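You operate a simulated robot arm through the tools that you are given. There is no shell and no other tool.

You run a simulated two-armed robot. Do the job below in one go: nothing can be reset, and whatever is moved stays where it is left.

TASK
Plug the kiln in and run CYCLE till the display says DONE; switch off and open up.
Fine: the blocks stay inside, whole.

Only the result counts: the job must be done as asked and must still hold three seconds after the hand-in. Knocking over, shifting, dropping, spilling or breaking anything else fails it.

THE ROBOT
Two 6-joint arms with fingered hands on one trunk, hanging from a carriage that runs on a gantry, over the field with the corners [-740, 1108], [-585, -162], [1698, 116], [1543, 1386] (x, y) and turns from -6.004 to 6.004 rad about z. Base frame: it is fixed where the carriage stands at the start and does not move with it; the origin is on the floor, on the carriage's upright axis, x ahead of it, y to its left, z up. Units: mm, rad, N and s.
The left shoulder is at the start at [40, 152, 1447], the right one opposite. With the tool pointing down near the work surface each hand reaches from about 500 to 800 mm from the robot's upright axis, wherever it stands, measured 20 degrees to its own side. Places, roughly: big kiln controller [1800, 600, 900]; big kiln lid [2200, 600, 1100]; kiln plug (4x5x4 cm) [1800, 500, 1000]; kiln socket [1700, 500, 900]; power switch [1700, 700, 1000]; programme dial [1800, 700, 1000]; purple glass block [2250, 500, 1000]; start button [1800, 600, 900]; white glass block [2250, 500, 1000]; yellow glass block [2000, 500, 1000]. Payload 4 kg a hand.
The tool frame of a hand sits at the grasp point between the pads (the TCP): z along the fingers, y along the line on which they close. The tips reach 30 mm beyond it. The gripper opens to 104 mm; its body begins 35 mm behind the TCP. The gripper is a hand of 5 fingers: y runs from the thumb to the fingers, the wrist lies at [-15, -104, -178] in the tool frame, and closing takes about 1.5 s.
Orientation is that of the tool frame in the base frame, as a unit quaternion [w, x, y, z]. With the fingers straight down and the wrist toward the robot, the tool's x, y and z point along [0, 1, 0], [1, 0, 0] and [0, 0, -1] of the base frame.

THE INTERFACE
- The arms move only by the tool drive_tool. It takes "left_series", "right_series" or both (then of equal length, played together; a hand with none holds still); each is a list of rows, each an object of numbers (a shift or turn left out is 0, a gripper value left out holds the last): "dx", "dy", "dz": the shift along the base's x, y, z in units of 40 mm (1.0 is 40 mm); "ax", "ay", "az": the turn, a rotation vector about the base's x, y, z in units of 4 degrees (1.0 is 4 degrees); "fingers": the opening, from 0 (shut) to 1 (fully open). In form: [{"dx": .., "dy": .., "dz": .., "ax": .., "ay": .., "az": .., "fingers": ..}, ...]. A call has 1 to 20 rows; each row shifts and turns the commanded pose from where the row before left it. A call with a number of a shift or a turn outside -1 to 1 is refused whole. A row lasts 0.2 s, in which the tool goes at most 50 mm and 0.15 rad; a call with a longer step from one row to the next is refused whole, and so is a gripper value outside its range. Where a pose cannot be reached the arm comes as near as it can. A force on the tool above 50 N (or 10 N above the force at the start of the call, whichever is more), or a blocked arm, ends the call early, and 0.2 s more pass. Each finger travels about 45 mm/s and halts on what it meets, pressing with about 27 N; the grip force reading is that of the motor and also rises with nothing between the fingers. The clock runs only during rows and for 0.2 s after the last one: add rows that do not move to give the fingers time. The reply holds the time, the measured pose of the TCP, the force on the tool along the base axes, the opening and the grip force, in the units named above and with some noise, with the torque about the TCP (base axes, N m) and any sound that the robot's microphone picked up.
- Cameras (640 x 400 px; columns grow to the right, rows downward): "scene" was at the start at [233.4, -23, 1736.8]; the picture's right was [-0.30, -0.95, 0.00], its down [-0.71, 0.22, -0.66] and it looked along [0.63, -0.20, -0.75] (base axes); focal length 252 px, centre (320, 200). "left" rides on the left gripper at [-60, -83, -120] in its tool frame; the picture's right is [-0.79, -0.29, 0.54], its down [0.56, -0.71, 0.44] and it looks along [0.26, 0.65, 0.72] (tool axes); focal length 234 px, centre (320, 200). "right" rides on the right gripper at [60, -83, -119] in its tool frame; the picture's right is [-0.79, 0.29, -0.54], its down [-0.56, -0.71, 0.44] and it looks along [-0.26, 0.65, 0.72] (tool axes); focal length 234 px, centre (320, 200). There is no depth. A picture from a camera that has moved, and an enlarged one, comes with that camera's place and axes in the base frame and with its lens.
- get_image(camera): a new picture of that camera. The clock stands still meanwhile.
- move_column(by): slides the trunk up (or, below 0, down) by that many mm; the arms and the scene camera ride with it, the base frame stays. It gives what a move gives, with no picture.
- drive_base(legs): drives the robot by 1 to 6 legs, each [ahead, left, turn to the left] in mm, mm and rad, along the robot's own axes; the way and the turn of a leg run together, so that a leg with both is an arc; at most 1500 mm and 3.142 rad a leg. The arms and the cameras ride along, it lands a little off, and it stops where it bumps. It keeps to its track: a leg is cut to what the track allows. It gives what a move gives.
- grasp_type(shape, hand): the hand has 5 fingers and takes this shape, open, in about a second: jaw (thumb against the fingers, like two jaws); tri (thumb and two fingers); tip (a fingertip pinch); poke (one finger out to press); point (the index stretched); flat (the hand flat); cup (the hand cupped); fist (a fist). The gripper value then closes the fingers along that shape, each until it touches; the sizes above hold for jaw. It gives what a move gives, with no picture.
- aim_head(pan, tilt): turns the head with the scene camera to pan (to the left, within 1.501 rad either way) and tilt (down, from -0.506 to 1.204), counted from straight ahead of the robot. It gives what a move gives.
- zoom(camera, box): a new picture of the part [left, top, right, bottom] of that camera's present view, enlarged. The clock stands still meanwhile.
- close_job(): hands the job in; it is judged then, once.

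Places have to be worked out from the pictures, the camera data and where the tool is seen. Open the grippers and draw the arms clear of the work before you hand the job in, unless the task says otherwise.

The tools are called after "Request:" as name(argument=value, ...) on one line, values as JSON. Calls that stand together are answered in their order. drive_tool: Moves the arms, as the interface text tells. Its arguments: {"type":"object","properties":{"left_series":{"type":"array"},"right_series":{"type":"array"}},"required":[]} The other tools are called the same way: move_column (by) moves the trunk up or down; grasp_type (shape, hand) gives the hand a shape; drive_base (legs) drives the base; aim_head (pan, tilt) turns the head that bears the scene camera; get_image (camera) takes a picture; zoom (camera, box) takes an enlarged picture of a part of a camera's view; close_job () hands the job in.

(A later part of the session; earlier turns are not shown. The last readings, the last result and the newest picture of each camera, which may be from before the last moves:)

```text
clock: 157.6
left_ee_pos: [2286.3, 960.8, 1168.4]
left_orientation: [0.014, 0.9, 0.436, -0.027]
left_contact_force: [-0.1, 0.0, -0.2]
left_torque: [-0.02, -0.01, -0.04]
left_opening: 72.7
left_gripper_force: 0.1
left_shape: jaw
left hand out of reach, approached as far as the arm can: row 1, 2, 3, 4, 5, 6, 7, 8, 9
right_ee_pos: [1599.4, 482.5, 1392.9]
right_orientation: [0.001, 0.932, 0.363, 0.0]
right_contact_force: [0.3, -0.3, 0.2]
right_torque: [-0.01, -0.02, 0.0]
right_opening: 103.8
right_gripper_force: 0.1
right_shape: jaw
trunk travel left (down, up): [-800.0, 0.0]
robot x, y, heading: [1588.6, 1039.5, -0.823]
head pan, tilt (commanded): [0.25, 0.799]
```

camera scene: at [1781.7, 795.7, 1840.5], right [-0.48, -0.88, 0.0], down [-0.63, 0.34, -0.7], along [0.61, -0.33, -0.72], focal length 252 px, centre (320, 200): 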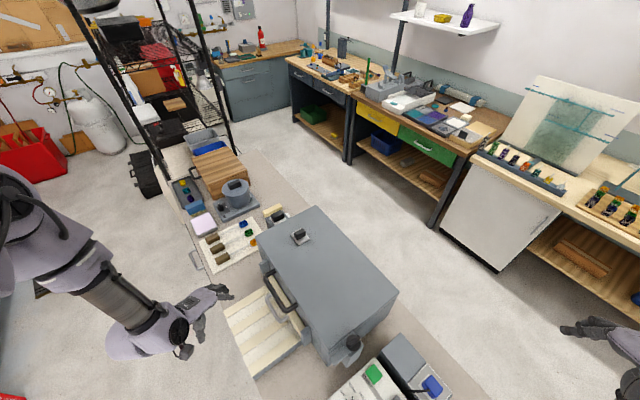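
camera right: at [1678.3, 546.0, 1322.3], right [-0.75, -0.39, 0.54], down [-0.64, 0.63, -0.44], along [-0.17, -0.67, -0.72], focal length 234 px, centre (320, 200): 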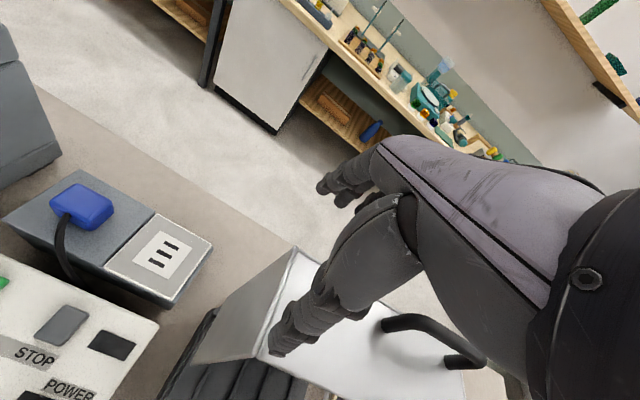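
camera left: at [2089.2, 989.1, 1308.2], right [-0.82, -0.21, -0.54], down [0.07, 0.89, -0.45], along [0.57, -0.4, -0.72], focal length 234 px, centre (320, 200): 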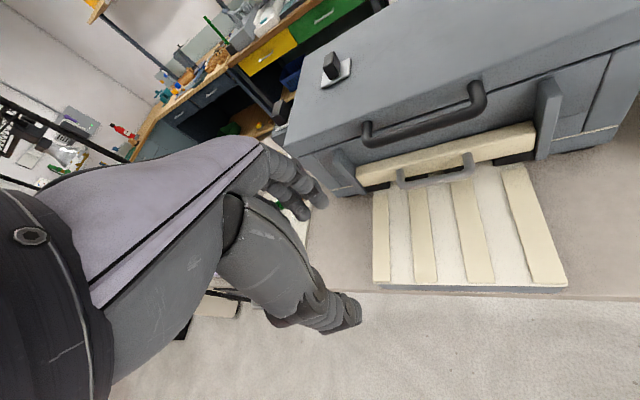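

The hand drifted outward instead. I look at the arm's configuration before any further move.

Request:
aim_head(pan=0.5, tilt=0.6)

Request:
get_image(camera="scene")

Request:
get_image(camera="left")

```text
clock: 158.4
left_ee_pos: [2286.9, 961.1, 1168.9]
left_orientation: [0.016, 0.899, 0.436, -0.027]
left_contact_force: [-0.9, 0.1, -0.6]
left_torque: [0.01, 0.0, 0.03]
left_opening: 72.8
left_gripper_force: 0.2
left_shape: jaw
right_ee_pos: [1601.3, 482.8, 1392.8]
right_orientation: [0.001, 0.932, 0.364, 0.0]
right_contact_force: [0.5, 0.1, 0.1]
right_torque: [0.0, -0.01, -0.01]
right_opening: 103.7
right_gripper_force: 0.0
right_shape: jaw
trunk travel left (down, up): [-800.0, 0.0]
robot x, y, heading: [1584.0, 1037.5, -0.827]
head pan, tilt (commanded): [0.499, 0.6]
```

```text
taken
camera scene: at [1774.3, 894.7, 1857.3], right [-0.32, -0.95, 0.0], down [-0.54, 0.18, -0.82], along [0.78, -0.27, -0.57], focal length 252 px, centre (320, 200)
```

scene: 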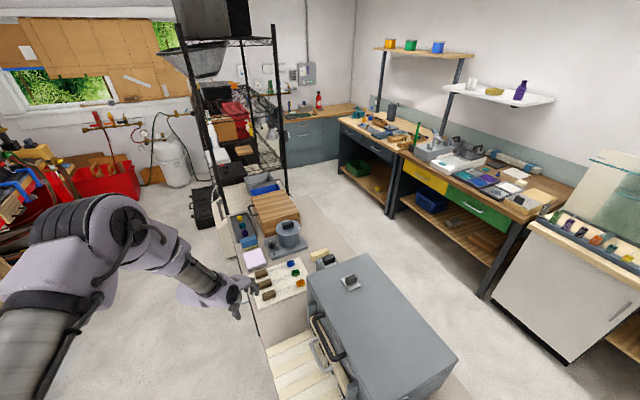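

```text
taken
camera left: at [2189.3, 972.8, 1290.8], right [-0.73, -0.47, -0.49], down [-0.22, 0.85, -0.47], along [0.64, -0.24, -0.73], focal length 234 px, centre (320, 200)
```

left: 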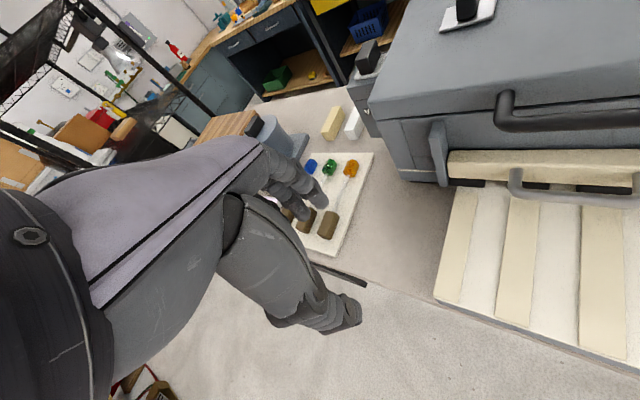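

The elbow has swung far out to the left. I try to walk the hand back toward its nominal forward position, raising it first.

Request:
drive_tool(left_series=[{"dz": 1}, {"dz": 1}, {"dz": 1}, {"dy": -0.8}, {"dy": -0.8}, {"dy": -0.8}, {"dy": -0.8}, {}])

Request:
get_image(camera="scene")

```text
clock: 160.2
left_ee_pos: [2382.9, 856.9, 1269.0]
left_orientation: [0.011, 0.898, 0.439, -0.024]
left_contact_force: [0.7, 0.0, -0.8]
left_torque: [0.02, -0.03, 0.02]
left_opening: 72.5
left_gripper_force: 0.0
left_shape: jaw
left hand out of reach, approached as far as the arm can: row 1, 2, 3, 4, 5, 6, 7
right_ee_pos: [1600.2, 483.1, 1392.1]
right_orientation: [0.0, 0.932, 0.363, 0.001]
right_contact_force: [0.4, 1.1, -0.3]
right_torque: [0.04, 0.03, 0.03]
right_opening: 103.9
right_gripper_force: 0.0
right_shape: jaw
trunk travel left (down, up): [-800.0, 0.0]
robot x, y, heading: [1583.7, 1042.0, -0.83]
head pan, tilt (commanded): [0.499, 0.6]
```

```text
taken
camera scene: at [1774.4, 894.7, 1857.4], right [-0.32, -0.95, 0.0], down [-0.53, 0.18, -0.83], along [0.78, -0.27, -0.56], focal length 252 px, centre (320, 200)
```

scene: 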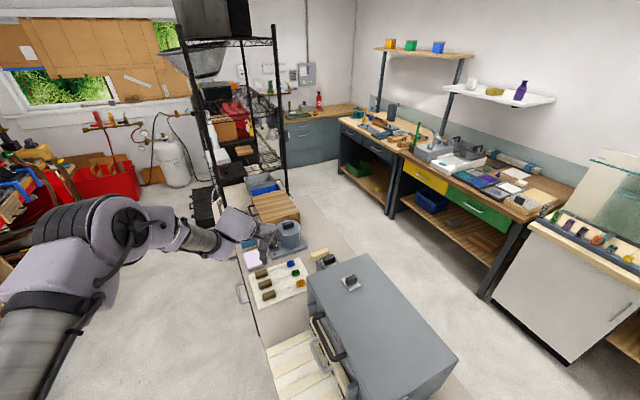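

It is extending outward. I try moving straight toward the robot's right (back to the nominal lateral position) in small steps.

Request:
drive_tool(left_series=[{"dx": -0.6, "dy": -0.5}, {"dx": -0.6, "dy": -0.5}, {"dx": -0.6, "dy": -0.5}, {"dx": -0.6, "dy": -0.5}, {}])

Request:
get_image(camera="scene")

```text
clock: 161.4
left_ee_pos: [2369.0, 848.0, 1273.4]
left_orientation: [0.006, 0.898, 0.439, -0.025]
left_contact_force: [1.0, -0.7, 0.5]
left_torque: [0.02, -0.01, 0.03]
left_opening: 72.8
left_gripper_force: 0.1
left_shape: jaw
left hand out of reach, approached as far as the arm can: row 1, 2, 3, 4
right_ee_pos: [1600.0, 482.7, 1392.5]
right_orientation: [0.0, 0.932, 0.363, 0.0]
right_contact_force: [-0.6, 0.1, 0.7]
right_torque: [0.0, -0.01, -0.01]
right_opening: 103.8
right_gripper_force: 0.0
right_shape: jaw
trunk travel left (down, up): [-800.0, 0.0]
robot x, y, heading: [1582.6, 1040.6, -0.827]
head pan, tilt (commanded): [0.499, 0.6]
```

```text
taken
camera scene: at [1774.4, 894.7, 1857.4], right [-0.32, -0.95, 0.0], down [-0.53, 0.18, -0.83], along [0.78, -0.27, -0.56], focal length 252 px, centre (320, 200)
```

scene: 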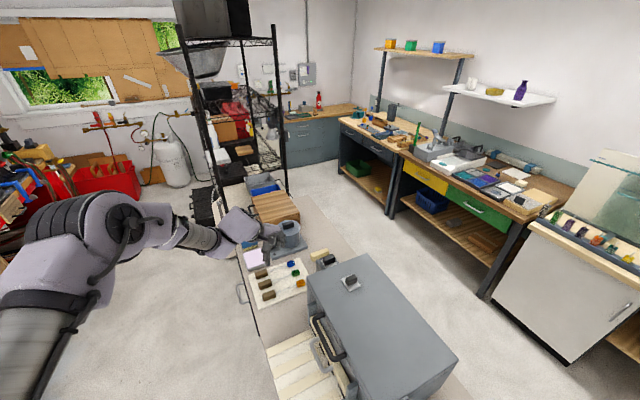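

Request:
zoom(camera="scene", box=[0, 160, 340, 380])

Request:
aim_head(pan=1.2, tilt=0.5)

Request:
get_image(camera="scene")

```text
1.82 times, centred on (170, 270) of scene
camera zoom: at [1774.4, 894.7, 1857.4], right [-0.32, -0.95, 0.0], down [-0.53, 0.18, -0.83], along [0.78, -0.27, -0.56], focal length 459 px, centre (593, 73)
```

zoom: 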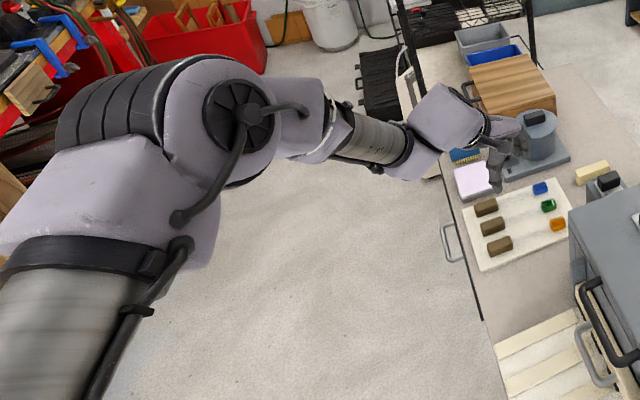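

```text
clock: 162.5
left_ee_pos: [2367.9, 848.3, 1273.3]
left_orientation: [0.006, 0.898, 0.44, -0.025]
left_contact_force: [-0.7, 0.0, 0.8]
left_torque: [-0.03, 0.02, -0.01]
left_opening: 72.6
left_gripper_force: 0.1
left_shape: jaw
right_ee_pos: [1599.4, 481.8, 1392.9]
right_orientation: [0.001, 0.932, 0.363, 0.0]
right_contact_force: [-0.7, 0.2, 0.8]
right_torque: [0.02, -0.02, -0.01]
right_opening: 103.9
right_gripper_force: 0.1
right_shape: jaw
trunk travel left (down, up): [-800.0, 0.0]
robot x, y, heading: [1582.6, 1038.0, -0.828]
head pan, tilt (commanded): [1.201, 0.499]
```

```text
taken
camera scene: at [1775.4, 956.3, 1866.4], right [0.36, -0.93, 0.0], down [-0.45, -0.17, -0.88], along [0.82, 0.32, -0.48], focal length 252 px, centre (320, 200)
```

scene: 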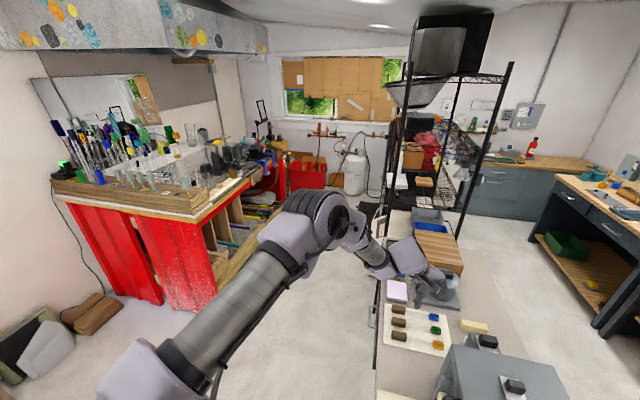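

The arm hangs with its elbow far out left. I test pulling the hand straight back toward the shoulder to unfold from this limit.

Request:
drive_tool(left_series=[{"dx": -0.75, "dy": 0.3}, {"dx": -0.75, "dy": 0.3}, {"dx": -0.75, "dy": 0.3}, {}])

Request:
drive_tool(left_series=[{"dz": 0.8}, {"dz": 0.8}, {"dz": 0.8}, {}])

```text
clock: 163.5
left_ee_pos: [2368.3, 847.6, 1272.4]
left_orientation: [0.005, 0.898, 0.44, -0.025]
left_contact_force: [-0.4, 0.8, 0.6]
left_torque: [-0.03, 0.02, 0.03]
left_opening: 72.5
left_gripper_force: 0.1
left_shape: jaw
left hand out of reach, approached as far as the arm can: row 1, 2, 3
right_ee_pos: [1600.8, 482.8, 1392.9]
right_orientation: [0.001, 0.932, 0.363, 0.001]
right_contact_force: [0.2, -0.1, 0.1]
right_torque: [-0.02, 0.0, 0.03]
right_opening: 103.7
right_gripper_force: 0.0
right_shape: jaw
trunk travel left (down, up): [-800.0, 0.0]
robot x, y, heading: [1584.6, 1038.4, -0.829]
head pan, tilt (commanded): [1.201, 0.499]
```

```text
clock: 164.5
left_ee_pos: [2366.6, 850.2, 1368.5]
left_orientation: [0.014, 0.898, 0.439, -0.023]
left_contact_force: [0.8, -1.0, 0.9]
left_torque: [-0.01, -0.03, 0.01]
left_opening: 72.4
left_gripper_force: 0.0
left_shape: jaw
right_ee_pos: [1600.5, 483.8, 1392.2]
right_orientation: [0.001, 0.932, 0.363, 0.001]
right_contact_force: [0.6, 0.4, 0.8]
right_torque: [-0.02, -0.02, -0.03]
right_opening: 103.9
right_gripper_force: 0.0
right_shape: jaw
trunk travel left (down, up): [-800.0, 0.0]
robot x, y, heading: [1578.0, 1038.2, -0.829]
head pan, tilt (commanded): [1.201, 0.499]
```

Raising worked without a flag. Now at z≈1368 I try moving back toward the nominal place.

Request:
drive_tool(left_series=[{"dx": -0.8, "dy": -0.35}, {"dx": -0.8, "dy": -0.35}, {"dx": -0.8, "dy": -0.35}, {"dx": -0.8, "dy": -0.35}, {}])

Request:
get_image(camera="scene")

```text
clock: 165.7
left_ee_pos: [2300.3, 823.0, 1350.2]
left_orientation: [0.018, 0.903, 0.429, -0.033]
left_contact_force: [1.4, 0.8, -0.2]
left_torque: [0.02, 0.0, -0.01]
left_opening: 72.7
left_gripper_force: 0.1
left_shape: jaw
left hand out of reach, approached as far as the arm can: row 2, 3, 4
right_ee_pos: [1599.9, 482.6, 1392.8]
right_orientation: [0.001, 0.932, 0.363, 0.001]
right_contact_force: [0.9, -0.5, 0.0]
right_torque: [0.0, -0.02, -0.01]
right_opening: 103.9
right_gripper_force: 0.1
right_shape: jaw
trunk travel left (down, up): [-800.0, 0.0]
robot x, y, heading: [1584.4, 1036.4, -0.828]
head pan, tilt (commanded): [1.201, 0.499]
```

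```text
taken
camera scene: at [1775.4, 956.4, 1866.4], right [0.36, -0.93, 0.0], down [-0.45, -0.17, -0.88], along [0.82, 0.32, -0.48], focal length 252 px, centre (320, 200)
```

scene: 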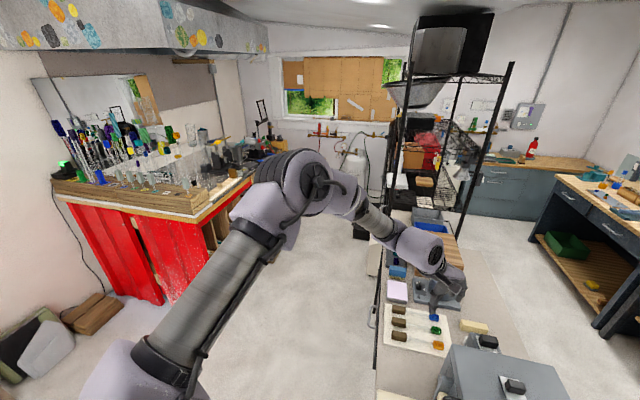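

Partial progress. I repeat: raise further, then move inward.

Request:
drive_tool(left_series=[{"dz": 0.9}, {"dz": 0.9}, {"dz": 0.9}, {"dx": -0.7, "dy": -0.4}, {"dx": -0.7, "dy": -0.4}, {"dx": -0.7, "dy": -0.4}, {}])

Request:
get_image(camera="scene")

```text
clock: 167.3
left_ee_pos: [2321.8, 828.5, 1438.4]
left_orientation: [0.016, 0.903, 0.429, -0.029]
left_contact_force: [0.0, 0.7, 0.7]
left_torque: [0.01, 0.03, -0.03]
left_opening: 72.4
left_gripper_force: 0.0
left_shape: jaw
left hand out of reach, approached as far as the arm can: row 1, 2, 3, 4, 5, 6
right_ee_pos: [1600.1, 482.4, 1392.7]
right_orientation: [0.001, 0.932, 0.363, -0.001]
right_contact_force: [-0.4, -0.7, 0.9]
right_torque: [0.0, 0.01, -0.03]
right_opening: 103.9
right_gripper_force: 0.1
right_shape: jaw
trunk travel left (down, up): [-800.0, 0.0]
robot x, y, heading: [1582.6, 1039.9, -0.832]
head pan, tilt (commanded): [1.201, 0.499]
```

```text
taken
camera scene: at [1775.4, 956.4, 1866.4], right [0.36, -0.93, 0.0], down [-0.45, -0.17, -0.88], along [0.82, 0.32, -0.48], focal length 252 px, centre (320, 200)
```

scene: 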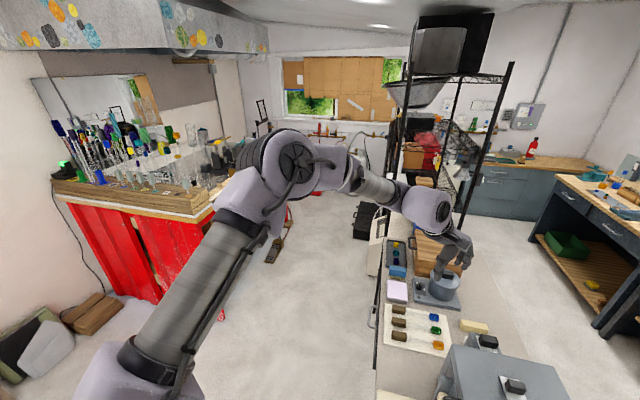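

The elbow evidently flipped up while I pitched the hand. I try the opposite tilt (fingers toward +y) to bring the elbow back down, in free space.

Request:
drive_tool(left_series=[{"ax": 0.93, "ay": 0.113}, {"ax": 0.93, "ay": 0.113}, {"ax": 0.93, "ay": 0.113}, {"ax": 0.93, "ay": 0.113}, {"ax": 0.93, "ay": 0.113}, {"ax": 0.93, "ay": 0.113}, {"ax": 0.93, "ay": 0.113}, {"ax": 0.93, "ay": 0.113}, {}])

Request:
get_image(camera="scene")

```text
clock: 169.3
left_ee_pos: [2370.7, 948.0, 1421.0]
left_orientation: [-0.232, 0.871, 0.429, 0.062]
left_contact_force: [-0.7, 0.6, 0.3]
left_torque: [0.0, 0.03, -0.01]
left_opening: 72.7
left_gripper_force: 0.1
left_shape: jaw
left hand out of reach, approached as far as the arm can: row 1, 2, 3, 4, 5, 6, 7, 8
right_ee_pos: [1601.9, 482.1, 1392.8]
right_orientation: [0.001, 0.932, 0.364, 0.0]
right_contact_force: [0.1, -0.1, -0.5]
right_torque: [0.0, 0.01, 0.02]
right_opening: 103.9
right_gripper_force: 0.1
right_shape: jaw
trunk travel left (down, up): [-800.0, 0.0]
robot x, y, heading: [1583.6, 1040.0, -0.829]
head pan, tilt (commanded): [1.201, 0.499]
```

```text
taken
camera scene: at [1775.4, 956.4, 1866.4], right [0.36, -0.93, 0.0], down [-0.45, -0.17, -0.88], along [0.82, 0.32, -0.48], focal length 252 px, centre (320, 200)
```

scene: 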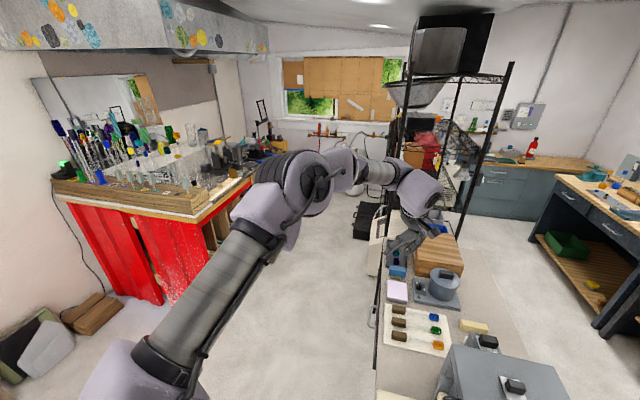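

No flip. Perhaps the wrist roll is at its counter-clockwise stop; I undo the tilt while rotating the hand clockwise and moving it to the robot's right.

Request:
drive_tool(left_series=[{"ax": -0.8, "ay": -0.1, "az": -0.5, "dx": -0.2, "dy": -0.7}, {"ax": -0.8, "ay": -0.1, "az": -0.5, "dx": -0.2, "dy": -0.7}, {"ax": -0.8, "ay": -0.1, "az": -0.5, "dx": -0.2, "dy": -0.7}, {"ax": -0.8, "ay": -0.1, "az": -0.5, "dx": -0.2, "dy": -0.7}, {"ax": -0.8, "ay": -0.1, "az": -0.5, "dx": -0.2, "dy": -0.7}, {"ax": -0.8, "ay": -0.1, "az": -0.5, "dx": -0.2, "dy": -0.7}, {"ax": -0.8, "ay": -0.1, "az": -0.5, "dx": -0.2, "dy": -0.7}, {"ax": -0.8, "ay": -0.1, "az": -0.5, "dx": -0.2, "dy": -0.7}, {"az": -0.8, "dx": -0.3, "dy": -0.7}, {"az": -0.8, "dx": -0.3, "dy": -0.7}, {}])

Request:
get_image(camera="scene")

```text
clock: 171.7
left_ee_pos: [2283.8, 816.8, 1407.8]
left_orientation: [-0.01, 0.965, 0.262, 0.022]
left_contact_force: [0.2, -0.2, 0.1]
left_torque: [0.04, 0.0, 0.01]
left_opening: 72.8
left_gripper_force: 0.0
left_shape: jaw
left hand out of reach, approached as far as the arm can: row 1, 2, 3, 4, 5, 6, 7, 8, 9, 10
right_ee_pos: [1600.8, 482.6, 1392.0]
right_orientation: [0.001, 0.932, 0.363, 0.0]
right_contact_force: [-0.5, -0.1, 0.7]
right_torque: [-0.02, -0.01, -0.01]
right_opening: 104.1
right_gripper_force: 0.0
right_shape: jaw
trunk travel left (down, up): [-800.0, 0.0]
robot x, y, heading: [1583.2, 1039.0, -0.827]
head pan, tilt (commanded): [1.201, 0.499]
```

```text
taken
camera scene: at [1775.4, 956.4, 1866.4], right [0.36, -0.93, 0.0], down [-0.45, -0.17, -0.88], along [0.82, 0.32, -0.48], focal length 252 px, centre (320, 200)
```

scene: 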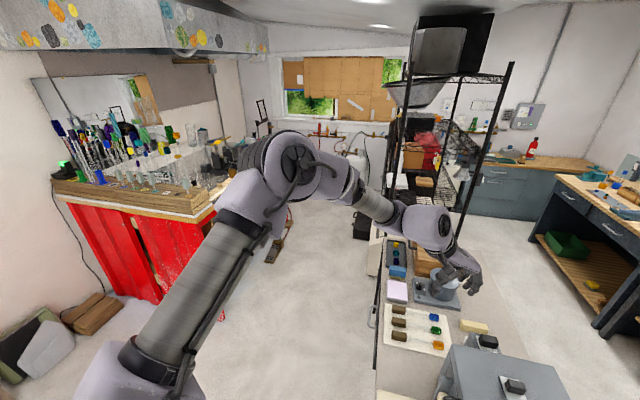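

The arm appears to have crossed onto another branch when I un-pitched at the far left. I try going back: pitch the hand forward again, then move it to the right while pitched, and un-pitch only there.

Request:
drive_tool(left_series=[{"ax": -0.82, "ay": -0.48}, {"ax": -0.82, "ay": -0.48}, {"ax": -0.82, "ay": -0.48}, {"ax": -0.82, "ay": -0.48}, {"ax": -0.82, "ay": -0.48}, {"ax": -0.82, "ay": -0.48}, {"ax": -0.82, "ay": -0.48}, {"ax": -0.82, "ay": -0.48}, {"ax": -0.82, "ay": -0.48}, {"ax": -0.82, "ay": -0.48}, {"ax": -0.82, "ay": -0.48}, {"ax": -0.82, "ay": -0.48}, {}])

Request:
get_image(camera="scene")

```text
clock: 174.5
left_ee_pos: [2286.0, 828.0, 1403.3]
left_orientation: [0.047, 0.963, 0.263, 0.036]
left_contact_force: [-0.7, -0.5, -0.4]
left_torque: [0.01, 0.03, -0.01]
left_opening: 72.6
left_gripper_force: 0.1
left_shape: jaw
left hand out of reach, approached as far as the arm can: row 2, 3, 4, 5, 6, 7, 8, 9, 10, 11, 12
right_ee_pos: [1599.9, 482.9, 1392.6]
right_orientation: [0.002, 0.932, 0.363, 0.0]
right_contact_force: [0.5, 0.4, 0.2]
right_torque: [-0.03, 0.01, -0.01]
right_opening: 103.7
right_gripper_force: 0.1
right_shape: jaw
trunk travel left (down, up): [-800.0, 0.0]
robot x, y, heading: [1583.0, 1039.0, -0.829]
head pan, tilt (commanded): [1.201, 0.499]
```

```text
taken
camera scene: at [1775.4, 956.4, 1866.4], right [0.36, -0.93, 0.0], down [-0.45, -0.17, -0.88], along [0.82, 0.32, -0.48], focal length 252 px, centre (320, 200)
```

scene: 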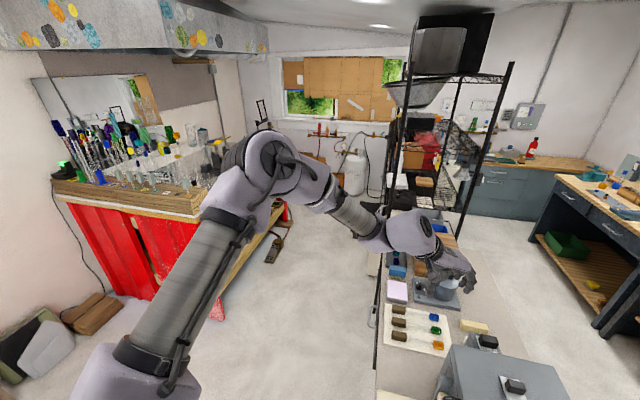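

Forward pitch is blocked here, so I retrace more carefully: first back to the earlier inner low pose (robot frame ≈ ahead 407, left 348, z 1162).

Request:
drive_tool(left_series=[{"dx": -0.43, "dy": 0.36, "dz": -0.6}, {"dx": -0.43, "dy": 0.36, "dz": -0.6}, {"dx": -0.43, "dy": 0.36, "dz": -0.6}, {"dx": -0.43, "dy": 0.36, "dz": -0.6}, {"dx": -0.43, "dy": 0.36, "dz": -0.6}, {"dx": -0.43, "dy": 0.36, "dz": -0.6}, {"dx": -0.43, "dy": 0.36, "dz": -0.6}, {"dx": -0.43, "dy": 0.36, "dz": -0.6}, {"dx": -0.43, "dy": 0.36, "dz": -0.6}, {"dx": -0.43, "dy": 0.36, "dz": -0.6}, {}])

Request:
get_image(camera="scene")

```text
clock: 176.9
left_ee_pos: [2113.1, 971.0, 1160.4]
left_orientation: [0.047, 0.963, 0.262, 0.036]
left_contact_force: [0.4, -0.4, 0.5]
left_torque: [-0.01, 0.02, 0.02]
left_opening: 72.4
left_gripper_force: 0.1
left_shape: jaw
right_ee_pos: [1600.1, 482.1, 1393.2]
right_orientation: [0.002, 0.932, 0.364, 0.0]
right_contact_force: [0.0, 0.2, 0.3]
right_torque: [0.01, -0.01, -0.02]
right_opening: 103.9
right_gripper_force: 0.1
right_shape: jaw
trunk travel left (down, up): [-800.0, 0.0]
robot x, y, heading: [1582.3, 1041.1, -0.825]
head pan, tilt (commanded): [1.201, 0.499]
```

```text
taken
camera scene: at [1775.4, 956.4, 1866.4], right [0.36, -0.93, 0.0], down [-0.45, -0.17, -0.88], along [0.82, 0.32, -0.48], focal length 252 px, centre (320, 200)
```

scene: 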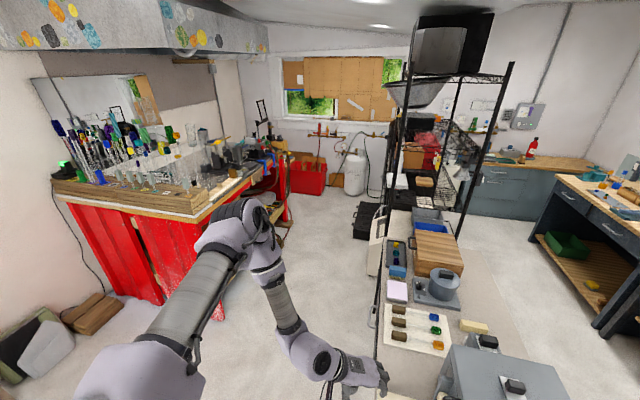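

That retraced freely. Now I reverse the un-pitch: pitch the hand forward again at this inner pose, as it was before the flip.

Request:
drive_tool(left_series=[{"ax": -0.78, "ay": -0.44, "az": -0.2, "dy": 0.05, "dz": 0.05}, {"ax": -0.78, "ay": -0.44, "az": -0.2, "dy": 0.05, "dz": 0.05}, {"ax": -0.78, "ay": -0.44, "az": -0.2, "dy": 0.05, "dz": 0.05}, {"ax": -0.78, "ay": -0.44, "az": -0.2, "dy": 0.05, "dz": 0.05}, {"ax": -0.78, "ay": -0.44, "az": -0.2, "dy": 0.05, "dz": 0.05}, {"ax": -0.78, "ay": -0.44, "az": -0.2, "dy": 0.05, "dz": 0.05}, {"ax": -0.78, "ay": -0.44, "az": -0.2, "dy": 0.05, "dz": 0.05}, {"ax": -0.78, "ay": -0.44, "az": -0.2, "dy": 0.05, "dz": 0.05}, {"ax": -0.78, "ay": -0.44, "az": -0.2, "dy": 0.05, "dz": 0.05}, {"ax": -0.78, "ay": -0.44, "az": -0.2, "dy": 0.05, "dz": 0.05}, {"ax": -0.78, "ay": -0.44, "az": -0.2, "dy": 0.05, "dz": 0.05}, {"ax": -0.78, "ay": -0.44, "az": -0.2, "dy": 0.05, "dz": 0.05}, {}])

Request:
get_image(camera="scene")

```text
clock: 179.7
left_ee_pos: [2116.2, 1016.9, 1225.3]
left_orientation: [0.4, 0.893, 0.167, 0.119]
left_contact_force: [-0.9, 1.0, 0.8]
left_torque: [-0.05, -0.02, -0.02]
left_opening: 72.7
left_gripper_force: 0.0
left_shape: jaw
left hand out of reach, approached as far as the arm can: row 3, 5, 6, 7, 8, 9, 10, 11, 12
right_ee_pos: [1600.0, 482.4, 1392.4]
right_orientation: [0.001, 0.932, 0.364, 0.0]
right_contact_force: [0.1, -0.8, 0.6]
right_torque: [0.01, -0.02, -0.01]
right_opening: 103.9
right_gripper_force: 0.0
right_shape: jaw
trunk travel left (down, up): [-800.0, 0.0]
robot x, y, heading: [1584.2, 1041.4, -0.828]
head pan, tilt (commanded): [1.201, 0.499]
```

```text
taken
camera scene: at [1775.4, 956.4, 1866.4], right [0.36, -0.93, 0.0], down [-0.45, -0.17, -0.88], along [0.82, 0.32, -0.48], focal length 252 px, centre (320, 200)
```

scene: 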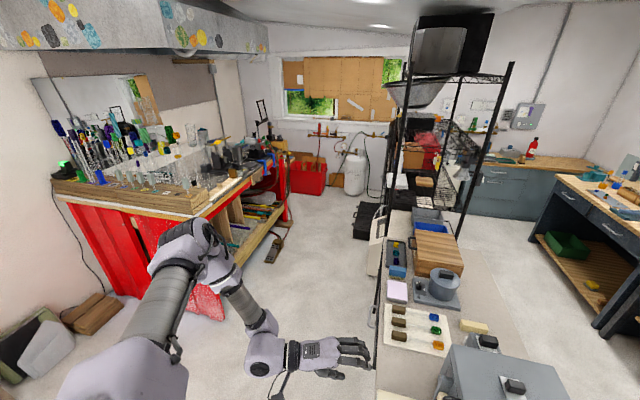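

The hand is pitched now. I try moving it to the right in this pitched state.

Request:
drive_tool(left_series=[{"dy": -0.6}, {"dy": -0.6}, {"dy": -0.6}, {"dy": -0.6}, {}])

Request:
get_image(camera="scene")

```text
clock: 180.9
left_ee_pos: [2120.9, 938.2, 1264.8]
left_orientation: [0.4, 0.893, 0.167, 0.119]
left_contact_force: [0.0, 0.3, 0.6]
left_torque: [-0.01, 0.01, 0.0]
left_opening: 72.8
left_gripper_force: 0.0
left_shape: jaw
left hand out of reach, approached as far as the arm can: row 1, 2, 3, 4
right_ee_pos: [1600.6, 482.8, 1391.7]
right_orientation: [0.001, 0.932, 0.364, 0.0]
right_contact_force: [-0.8, -0.3, 0.1]
right_torque: [0.01, 0.01, 0.02]
right_opening: 103.9
right_gripper_force: 0.1
right_shape: jaw
trunk travel left (down, up): [-800.0, 0.0]
robot x, y, heading: [1584.2, 1036.3, -0.827]
head pan, tilt (commanded): [1.201, 0.499]
```

```text
taken
camera scene: at [1775.4, 956.4, 1866.5], right [0.36, -0.93, 0.0], down [-0.45, -0.17, -0.88], along [0.82, 0.32, -0.48], focal length 252 px, centre (320, 200)
```

scene: 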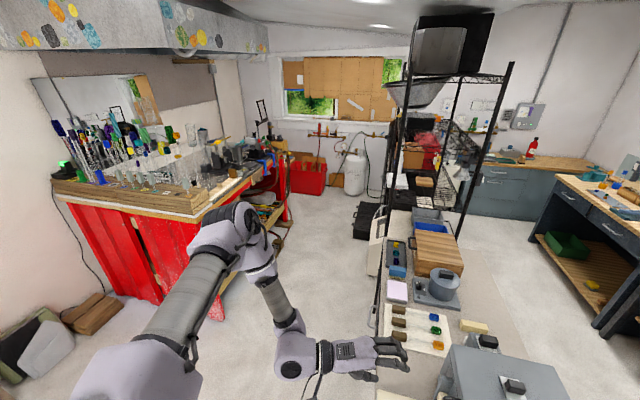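

The arm moved with the hand pitched ≈45° and pointing across the bar (only ≈19° off), which is just the grip I wanted. I rotate the base a little clockwise so this posture lines up with the handle.

Request:
drive_base(legs=[[0, 0, -0.26]])

Request:
aim_head(pan=0.6, tilt=0.75)

Request:
get_image(camera="scene")

Request:
get_image(camera="left")

```text
clock: 182.2
left_ee_pos: [2078.1, 802.7, 1263.6]
left_orientation: [0.412, 0.907, 0.051, 0.067]
left_contact_force: [-0.8, -0.9, 0.7]
left_torque: [-0.01, -0.02, 0.0]
left_opening: 72.4
left_gripper_force: 0.0
left_shape: jaw
right_ee_pos: [1456.1, 496.7, 1393.1]
right_orientation: [0.001, 0.971, 0.24, 0.0]
right_contact_force: [-0.2, 0.0, 0.1]
right_torque: [0.02, 0.02, 0.01]
right_opening: 104.0
right_gripper_force: 0.0
right_shape: jaw
trunk travel left (down, up): [-800.0, 0.0]
robot x, y, heading: [1583.3, 1041.1, -1.088]
head pan, tilt (commanded): [1.201, 0.499]
```

```text
clock: 183.2
left_ee_pos: [2076.3, 805.3, 1263.7]
left_orientation: [0.412, 0.907, 0.05, 0.067]
left_contact_force: [-0.4, -0.3, -1.0]
left_torque: [0.01, -0.03, 0.01]
left_opening: 72.5
left_gripper_force: 0.1
left_shape: jaw
right_ee_pos: [1457.2, 498.1, 1393.2]
right_orientation: [0.001, 0.971, 0.24, 0.001]
right_contact_force: [0.6, -0.1, 0.0]
right_torque: [0.01, -0.01, 0.0]
right_opening: 103.8
right_gripper_force: 0.2
right_shape: jaw
trunk travel left (down, up): [-800.0, 0.0]
robot x, y, heading: [1586.0, 1042.1, -1.086]
head pan, tilt (commanded): [0.6, 0.75]
```

```text
taken
camera scene: at [1730.1, 860.7, 1844.5], right [-0.47, -0.88, 0.0], down [-0.6, 0.32, -0.73], along [0.65, -0.34, -0.68], focal length 252 px, centre (320, 200)
```

scene: 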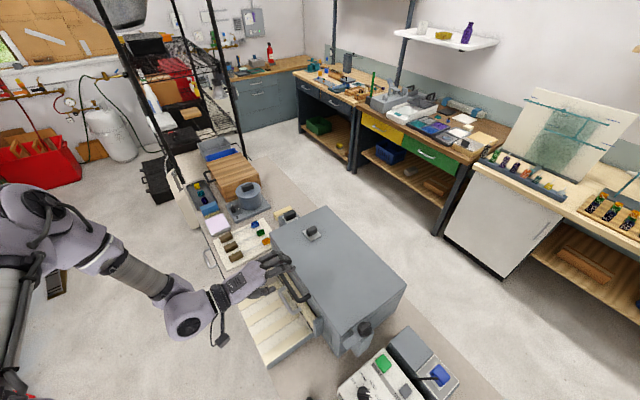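

```text
taken
camera left: at [1996.0, 939.4, 1275.0], right [-0.7, -0.33, -0.63], down [0.6, 0.22, -0.77], along [0.39, -0.92, 0.04], focal length 234 px, centre (320, 200)
```

left: 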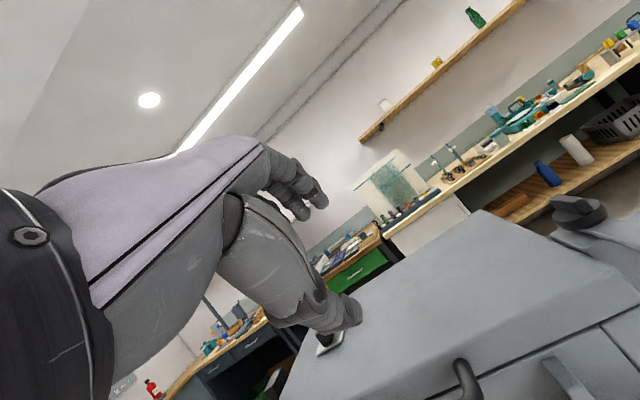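

The hand now points almost straight across the bar, pitched ≈40° down. I move to a pre-grasp about 60 mm behind the bar along the finger direction.

Request:
drive_tool(left_series=[{"dx": 0.26, "dy": 0.03, "dz": -0.75, "fingers": 0.58}, {"dx": 0.26, "dy": 0.03, "dz": -0.75}, {"dx": 0.26, "dy": 0.03, "dz": -0.75}, {"dx": 0.26, "dy": 0.03, "dz": -0.75}, {"dx": 0.26, "dy": 0.03, "dz": -0.75}, {}])

Request:
get_image(camera="left")

Request:
get_image(camera="scene")

```text
clock: 184.6
left_ee_pos: [2130.7, 848.8, 1235.8]
left_orientation: [0.411, 0.908, 0.05, 0.068]
left_contact_force: [0.5, 0.1, -0.1]
left_torque: [0.04, -0.02, -0.03]
left_opening: 60.8
left_gripper_force: 0.1
left_shape: jaw
left hand out of reach, approached as far as the arm can: row 1, 2, 3, 4, 5
right_ee_pos: [1456.3, 496.8, 1393.1]
right_orientation: [0.001, 0.971, 0.241, 0.0]
right_contact_force: [0.6, 0.5, -1.0]
right_torque: [-0.01, 0.01, 0.0]
right_opening: 104.0
right_gripper_force: 0.0
right_shape: jaw
trunk travel left (down, up): [-800.0, 0.0]
robot x, y, heading: [1582.8, 1040.1, -1.088]
head pan, tilt (commanded): [0.6, 0.75]
```

```text
taken
camera left: at [2048.7, 982.4, 1246.0], right [-0.7, -0.33, -0.64], down [0.6, 0.22, -0.77], along [0.4, -0.92, 0.04], focal length 234 px, centre (320, 200)
```

left: 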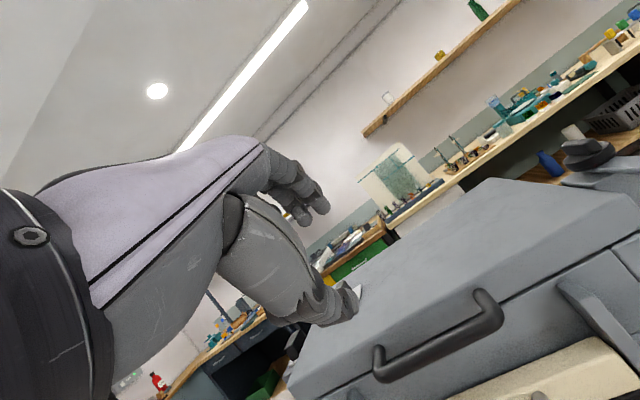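

```text
taken
camera scene: at [1730.1, 860.6, 1844.5], right [-0.47, -0.88, 0.0], down [-0.6, 0.32, -0.73], along [0.65, -0.34, -0.68], focal length 252 px, centre (320, 200)
```

scene: 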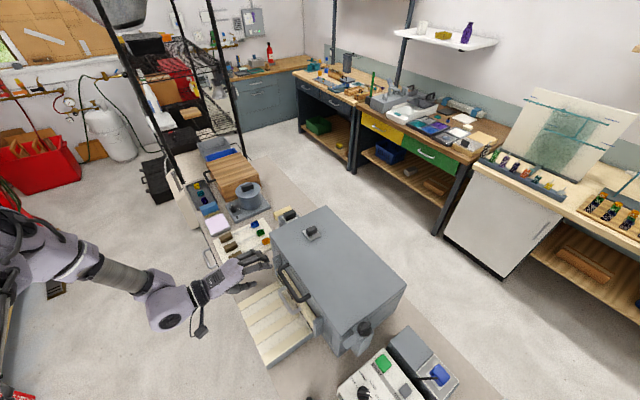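

Lowering with the arm alone is limited here, but I can lower the trunk instead. First I test moving the hand to the bar's y at this height, and draw the right hand back so it clears the small kiln's lid.

Request:
drive_tool(left_series=[{"dy": -0.3}, {"dy": -0.3}, {"dy": -0.3}, {"dy": -0.3}, {}], right_series=[{"dx": -0.55, "dy": 0.57, "dz": 0.2}, {"dx": -0.55, "dy": 0.57, "dz": 0.2}, {"dx": -0.55, "dy": 0.57, "dz": 0.2}, {"dx": -0.55, "dy": 0.57, "dz": 0.2}, {}])

Request:
get_image(camera="left")

```text
clock: 185.8
left_ee_pos: [2131.9, 805.4, 1252.8]
left_orientation: [0.412, 0.907, 0.05, 0.066]
left_contact_force: [-0.1, 0.0, -0.3]
left_torque: [0.0, 0.02, -0.03]
left_opening: 60.5
left_gripper_force: 0.0
left_shape: jaw
left hand out of reach, approached as far as the arm can: row 1, 2, 3, 4
right_ee_pos: [1456.1, 496.0, 1392.4]
right_orientation: [0.001, 0.971, 0.241, 0.0]
right_contact_force: [0.1, 0.5, 0.4]
right_torque: [-0.05, -0.01, -0.01]
right_opening: 103.7
right_gripper_force: 0.0
right_shape: jaw
right hand out of reach, approached as far as the arm can: row 1, 2, 3, 4
trunk travel left (down, up): [-800.0, 0.0]
robot x, y, heading: [1585.7, 1041.7, -1.088]
head pan, tilt (commanded): [0.6, 0.75]
```

```text
taken
camera left: at [2050.5, 940.0, 1263.5], right [-0.7, -0.33, -0.63], down [0.6, 0.22, -0.77], along [0.39, -0.92, 0.04], focal length 234 px, centre (320, 200)
```

left: 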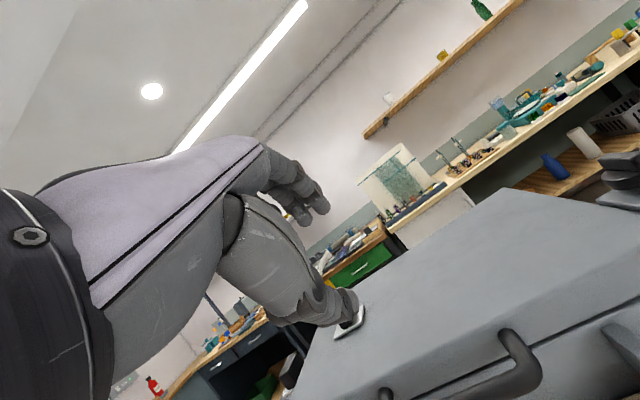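

The left hand moved partly. For trunk lowering, the right hand must leave the space over the small kiln's lid; I shift it to −x.

Request:
drive_tool(right_series=[{"dx": -0.5}, {"dx": -0.5}, {"dx": -0.5}, {"dx": -0.5}, {}])

```text
clock: 187.0
left_ee_pos: [2131.2, 804.3, 1253.0]
left_orientation: [0.411, 0.908, 0.049, 0.066]
left_contact_force: [0.4, -0.2, 0.5]
left_torque: [-0.01, 0.0, 0.01]
left_opening: 60.7
left_gripper_force: 0.1
left_shape: jaw
right_ee_pos: [1456.7, 497.1, 1392.3]
right_orientation: [0.001, 0.971, 0.24, 0.0]
right_contact_force: [0.2, -0.3, 0.1]
right_torque: [0.04, 0.03, -0.03]
right_opening: 104.1
right_gripper_force: 0.1
right_shape: jaw
right hand out of reach, approached as far as the arm can: row 1, 2, 3, 4
trunk travel left (down, up): [-800.0, 0.0]
robot x, y, heading: [1583.6, 1041.2, -1.086]
head pan, tilt (commanded): [0.6, 0.75]
```

The right hand is at a limit too. Turning the base a bit more clockwise moves it off the small lid and puts the handle further to the left arm's open side, so I do that and test again.

Request:
drive_base(legs=[[0, 0, -0.16]])

Request:
drive_tool(left_series=[{"dx": 0.4, "dy": 0.5, "az": 0.5}, {"dx": 0.4, "dy": 0.5, "az": 0.5}, {"dx": 0.3, "dy": 0.5, "az": 0.5, "dz": -0.3}, {"dx": 0.2, "dy": 0.5, "dz": -0.7}, {"dy": 0.3, "dz": -0.8}, {"dz": -0.8}, {}])

Request:
get_image(camera="left")

```text
clock: 188.0
left_ee_pos: [2084.8, 717.8, 1252.6]
left_orientation: [0.416, 0.908, -0.026, 0.032]
left_contact_force: [0.3, 0.0, -0.8]
left_torque: [0.01, 0.01, -0.02]
left_opening: 60.6
left_gripper_force: 0.0
left_shape: jaw
right_ee_pos: [1369.2, 525.0, 1392.5]
right_orientation: [0.0, 0.987, 0.159, 0.0]
right_contact_force: [-0.7, -0.7, -0.3]
right_torque: [-0.02, 0.0, 0.02]
right_opening: 103.8
right_gripper_force: 0.0
right_shape: jaw
trunk travel left (down, up): [-800.0, 0.0]
robot x, y, heading: [1583.5, 1038.1, -1.25]
head pan, tilt (commanded): [0.6, 0.75]
```

```text
clock: 189.6
left_ee_pos: [2115.1, 828.7, 1203.0]
left_orientation: [0.414, 0.908, 0.023, 0.057]
left_contact_force: [0.7, -0.9, 0.5]
left_torque: [-0.01, 0.0, -0.02]
left_opening: 60.7
left_gripper_force: 0.0
left_shape: jaw
left hand out of reach, approached as far as the arm can: row 2, 4, 5, 6
right_ee_pos: [1369.3, 525.8, 1393.8]
right_orientation: [0.0, 0.987, 0.159, -0.001]
right_contact_force: [-0.3, 0.5, -0.5]
right_torque: [0.0, 0.01, 0.01]
right_opening: 103.6
right_gripper_force: 0.0
right_shape: jaw
trunk travel left (down, up): [-800.0, 0.0]
robot x, y, heading: [1583.4, 1041.9, -1.254]
head pan, tilt (commanded): [0.6, 0.75]
```

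```text
taken
camera left: at [2041.2, 968.7, 1213.6], right [-0.71, -0.29, -0.64], down [0.61, 0.19, -0.77], along [0.34, -0.94, 0.04], focal length 234 px, centre (320, 200)
```

left: 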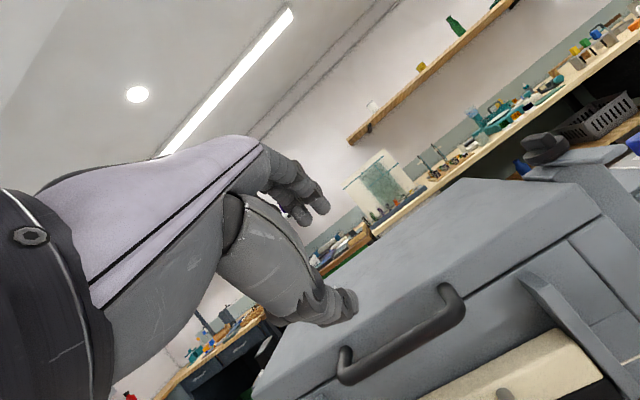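

The hand is well placed behind the handle but ≈95 mm too high; the right hand is now clear of the small lid. I lower the trunk by 94 mm.

Request:
move_column(by=-94)

Request:
get_image(camera="left")

Request:
get_image(camera="scene")

```text
clock: 190.9
left_ee_pos: [2114.4, 828.0, 1109.9]
left_orientation: [0.413, 0.909, 0.023, 0.057]
left_contact_force: [0.3, -0.1, -0.2]
left_torque: [0.01, 0.01, 0.02]
left_opening: 60.8
left_gripper_force: 0.2
left_shape: jaw
right_ee_pos: [1369.3, 525.4, 1298.5]
right_orientation: [0.001, 0.987, 0.159, 0.0]
right_contact_force: [-0.1, 0.0, -0.9]
right_torque: [-0.03, 0.01, 0.03]
right_opening: 103.7
right_gripper_force: 0.0
right_shape: jaw
trunk travel left (down, up): [-706.0, 94.0]
robot x, y, heading: [1586.7, 1040.1, -1.252]
head pan, tilt (commanded): [0.6, 0.75]
```

```text
taken
camera left: at [2041.3, 968.4, 1119.8], right [-0.71, -0.29, -0.64], down [0.61, 0.19, -0.77], along [0.34, -0.94, 0.04], focal length 234 px, centre (320, 200)
```

left: 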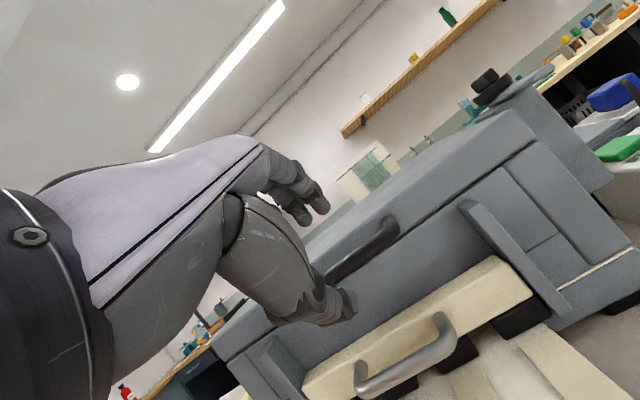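

```text
taken
camera scene: at [1698.4, 838.7, 1750.5], right [-0.61, -0.8, 0.0], down [-0.54, 0.41, -0.73], along [0.58, -0.44, -0.68], focal length 252 px, centre (320, 200)
```

scene: 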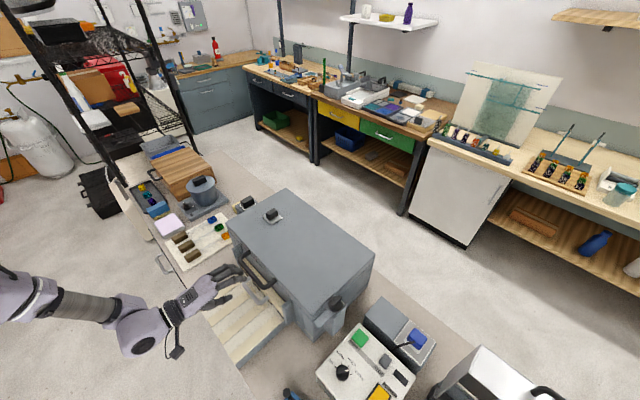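

Request:
zoom(camera="left", box=[230, 140, 470, 340])

Request:
zoom(camera="scene", box=[160, 230, 340, 370])

```text
2.00 times, centred on (350, 240) of left
camera zoom: at [2041.3, 968.4, 1119.8], right [-0.71, -0.29, -0.64], down [0.61, 0.19, -0.77], along [0.34, -0.94, 0.04], focal length 468 px, centre (260, 120)
```

zoom: 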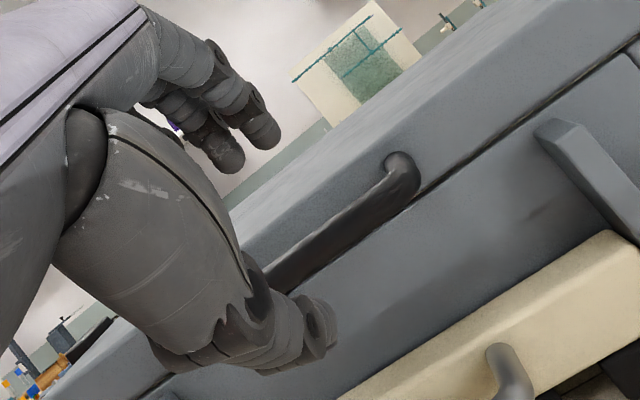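

```text
2.86 times, centred on (250, 300) of scene
camera zoom: at [1698.4, 838.7, 1750.5], right [-0.61, -0.8, 0.0], down [-0.54, 0.41, -0.73], along [0.58, -0.44, -0.68], focal length 721 px, centre (520, -86)
```

zoom: 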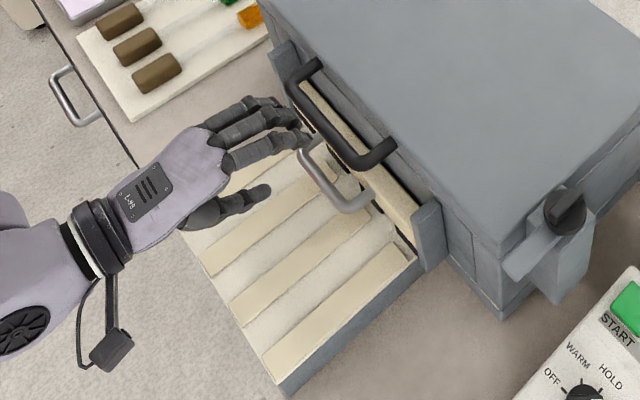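

The geometry agrees with the picture: I need about (+7,−21) to the pre-grasp and then 55 mm along the fingers. I make the first correction and part of the approach.

Request:
drive_tool(left_series=[{"dx": 0.09, "dy": -0.27}, {"dx": 0.09, "dy": -0.27}, {"dx": 0.05, "dy": -0.25, "dz": -0.2}, {}])

Request:
zoom(camera="left", box=[230, 140, 470, 340])

```text
clock: 191.9
left_ee_pos: [2122.1, 808.9, 1117.6]
left_orientation: [0.413, 0.909, 0.024, 0.059]
left_contact_force: [-0.3, -0.6, 0.5]
left_torque: [0.01, 0.01, 0.01]
left_opening: 60.8
left_gripper_force: 0.0
left_shape: jaw
left hand out of reach, approached as far as the arm can: row 1, 2, 3
right_ee_pos: [1368.0, 525.6, 1297.5]
right_orientation: [0.0, 0.987, 0.159, 0.0]
right_contact_force: [0.5, -0.2, 0.0]
right_torque: [0.02, 0.0, 0.04]
right_opening: 103.6
right_gripper_force: 0.0
right_shape: jaw
trunk travel left (down, up): [-706.0, 94.0]
robot x, y, heading: [1580.8, 1039.4, -1.254]
head pan, tilt (commanded): [0.6, 0.75]
```

```text
2.00 times, centred on (350, 240) of left
camera zoom: at [2048.0, 948.4, 1128.3], right [-0.71, -0.29, -0.64], down [0.61, 0.19, -0.77], along [0.34, -0.94, 0.04], focal length 468 px, centre (260, 120)
```

zoom: 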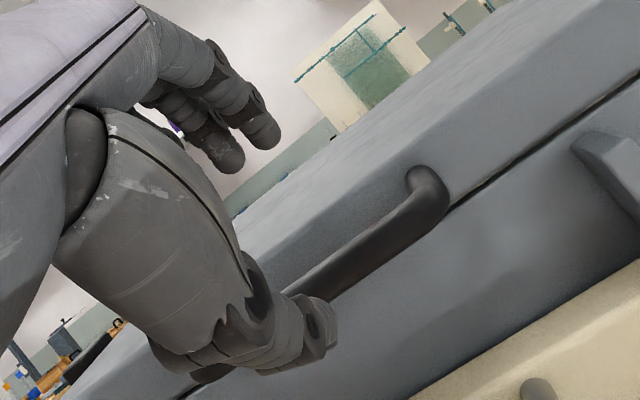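

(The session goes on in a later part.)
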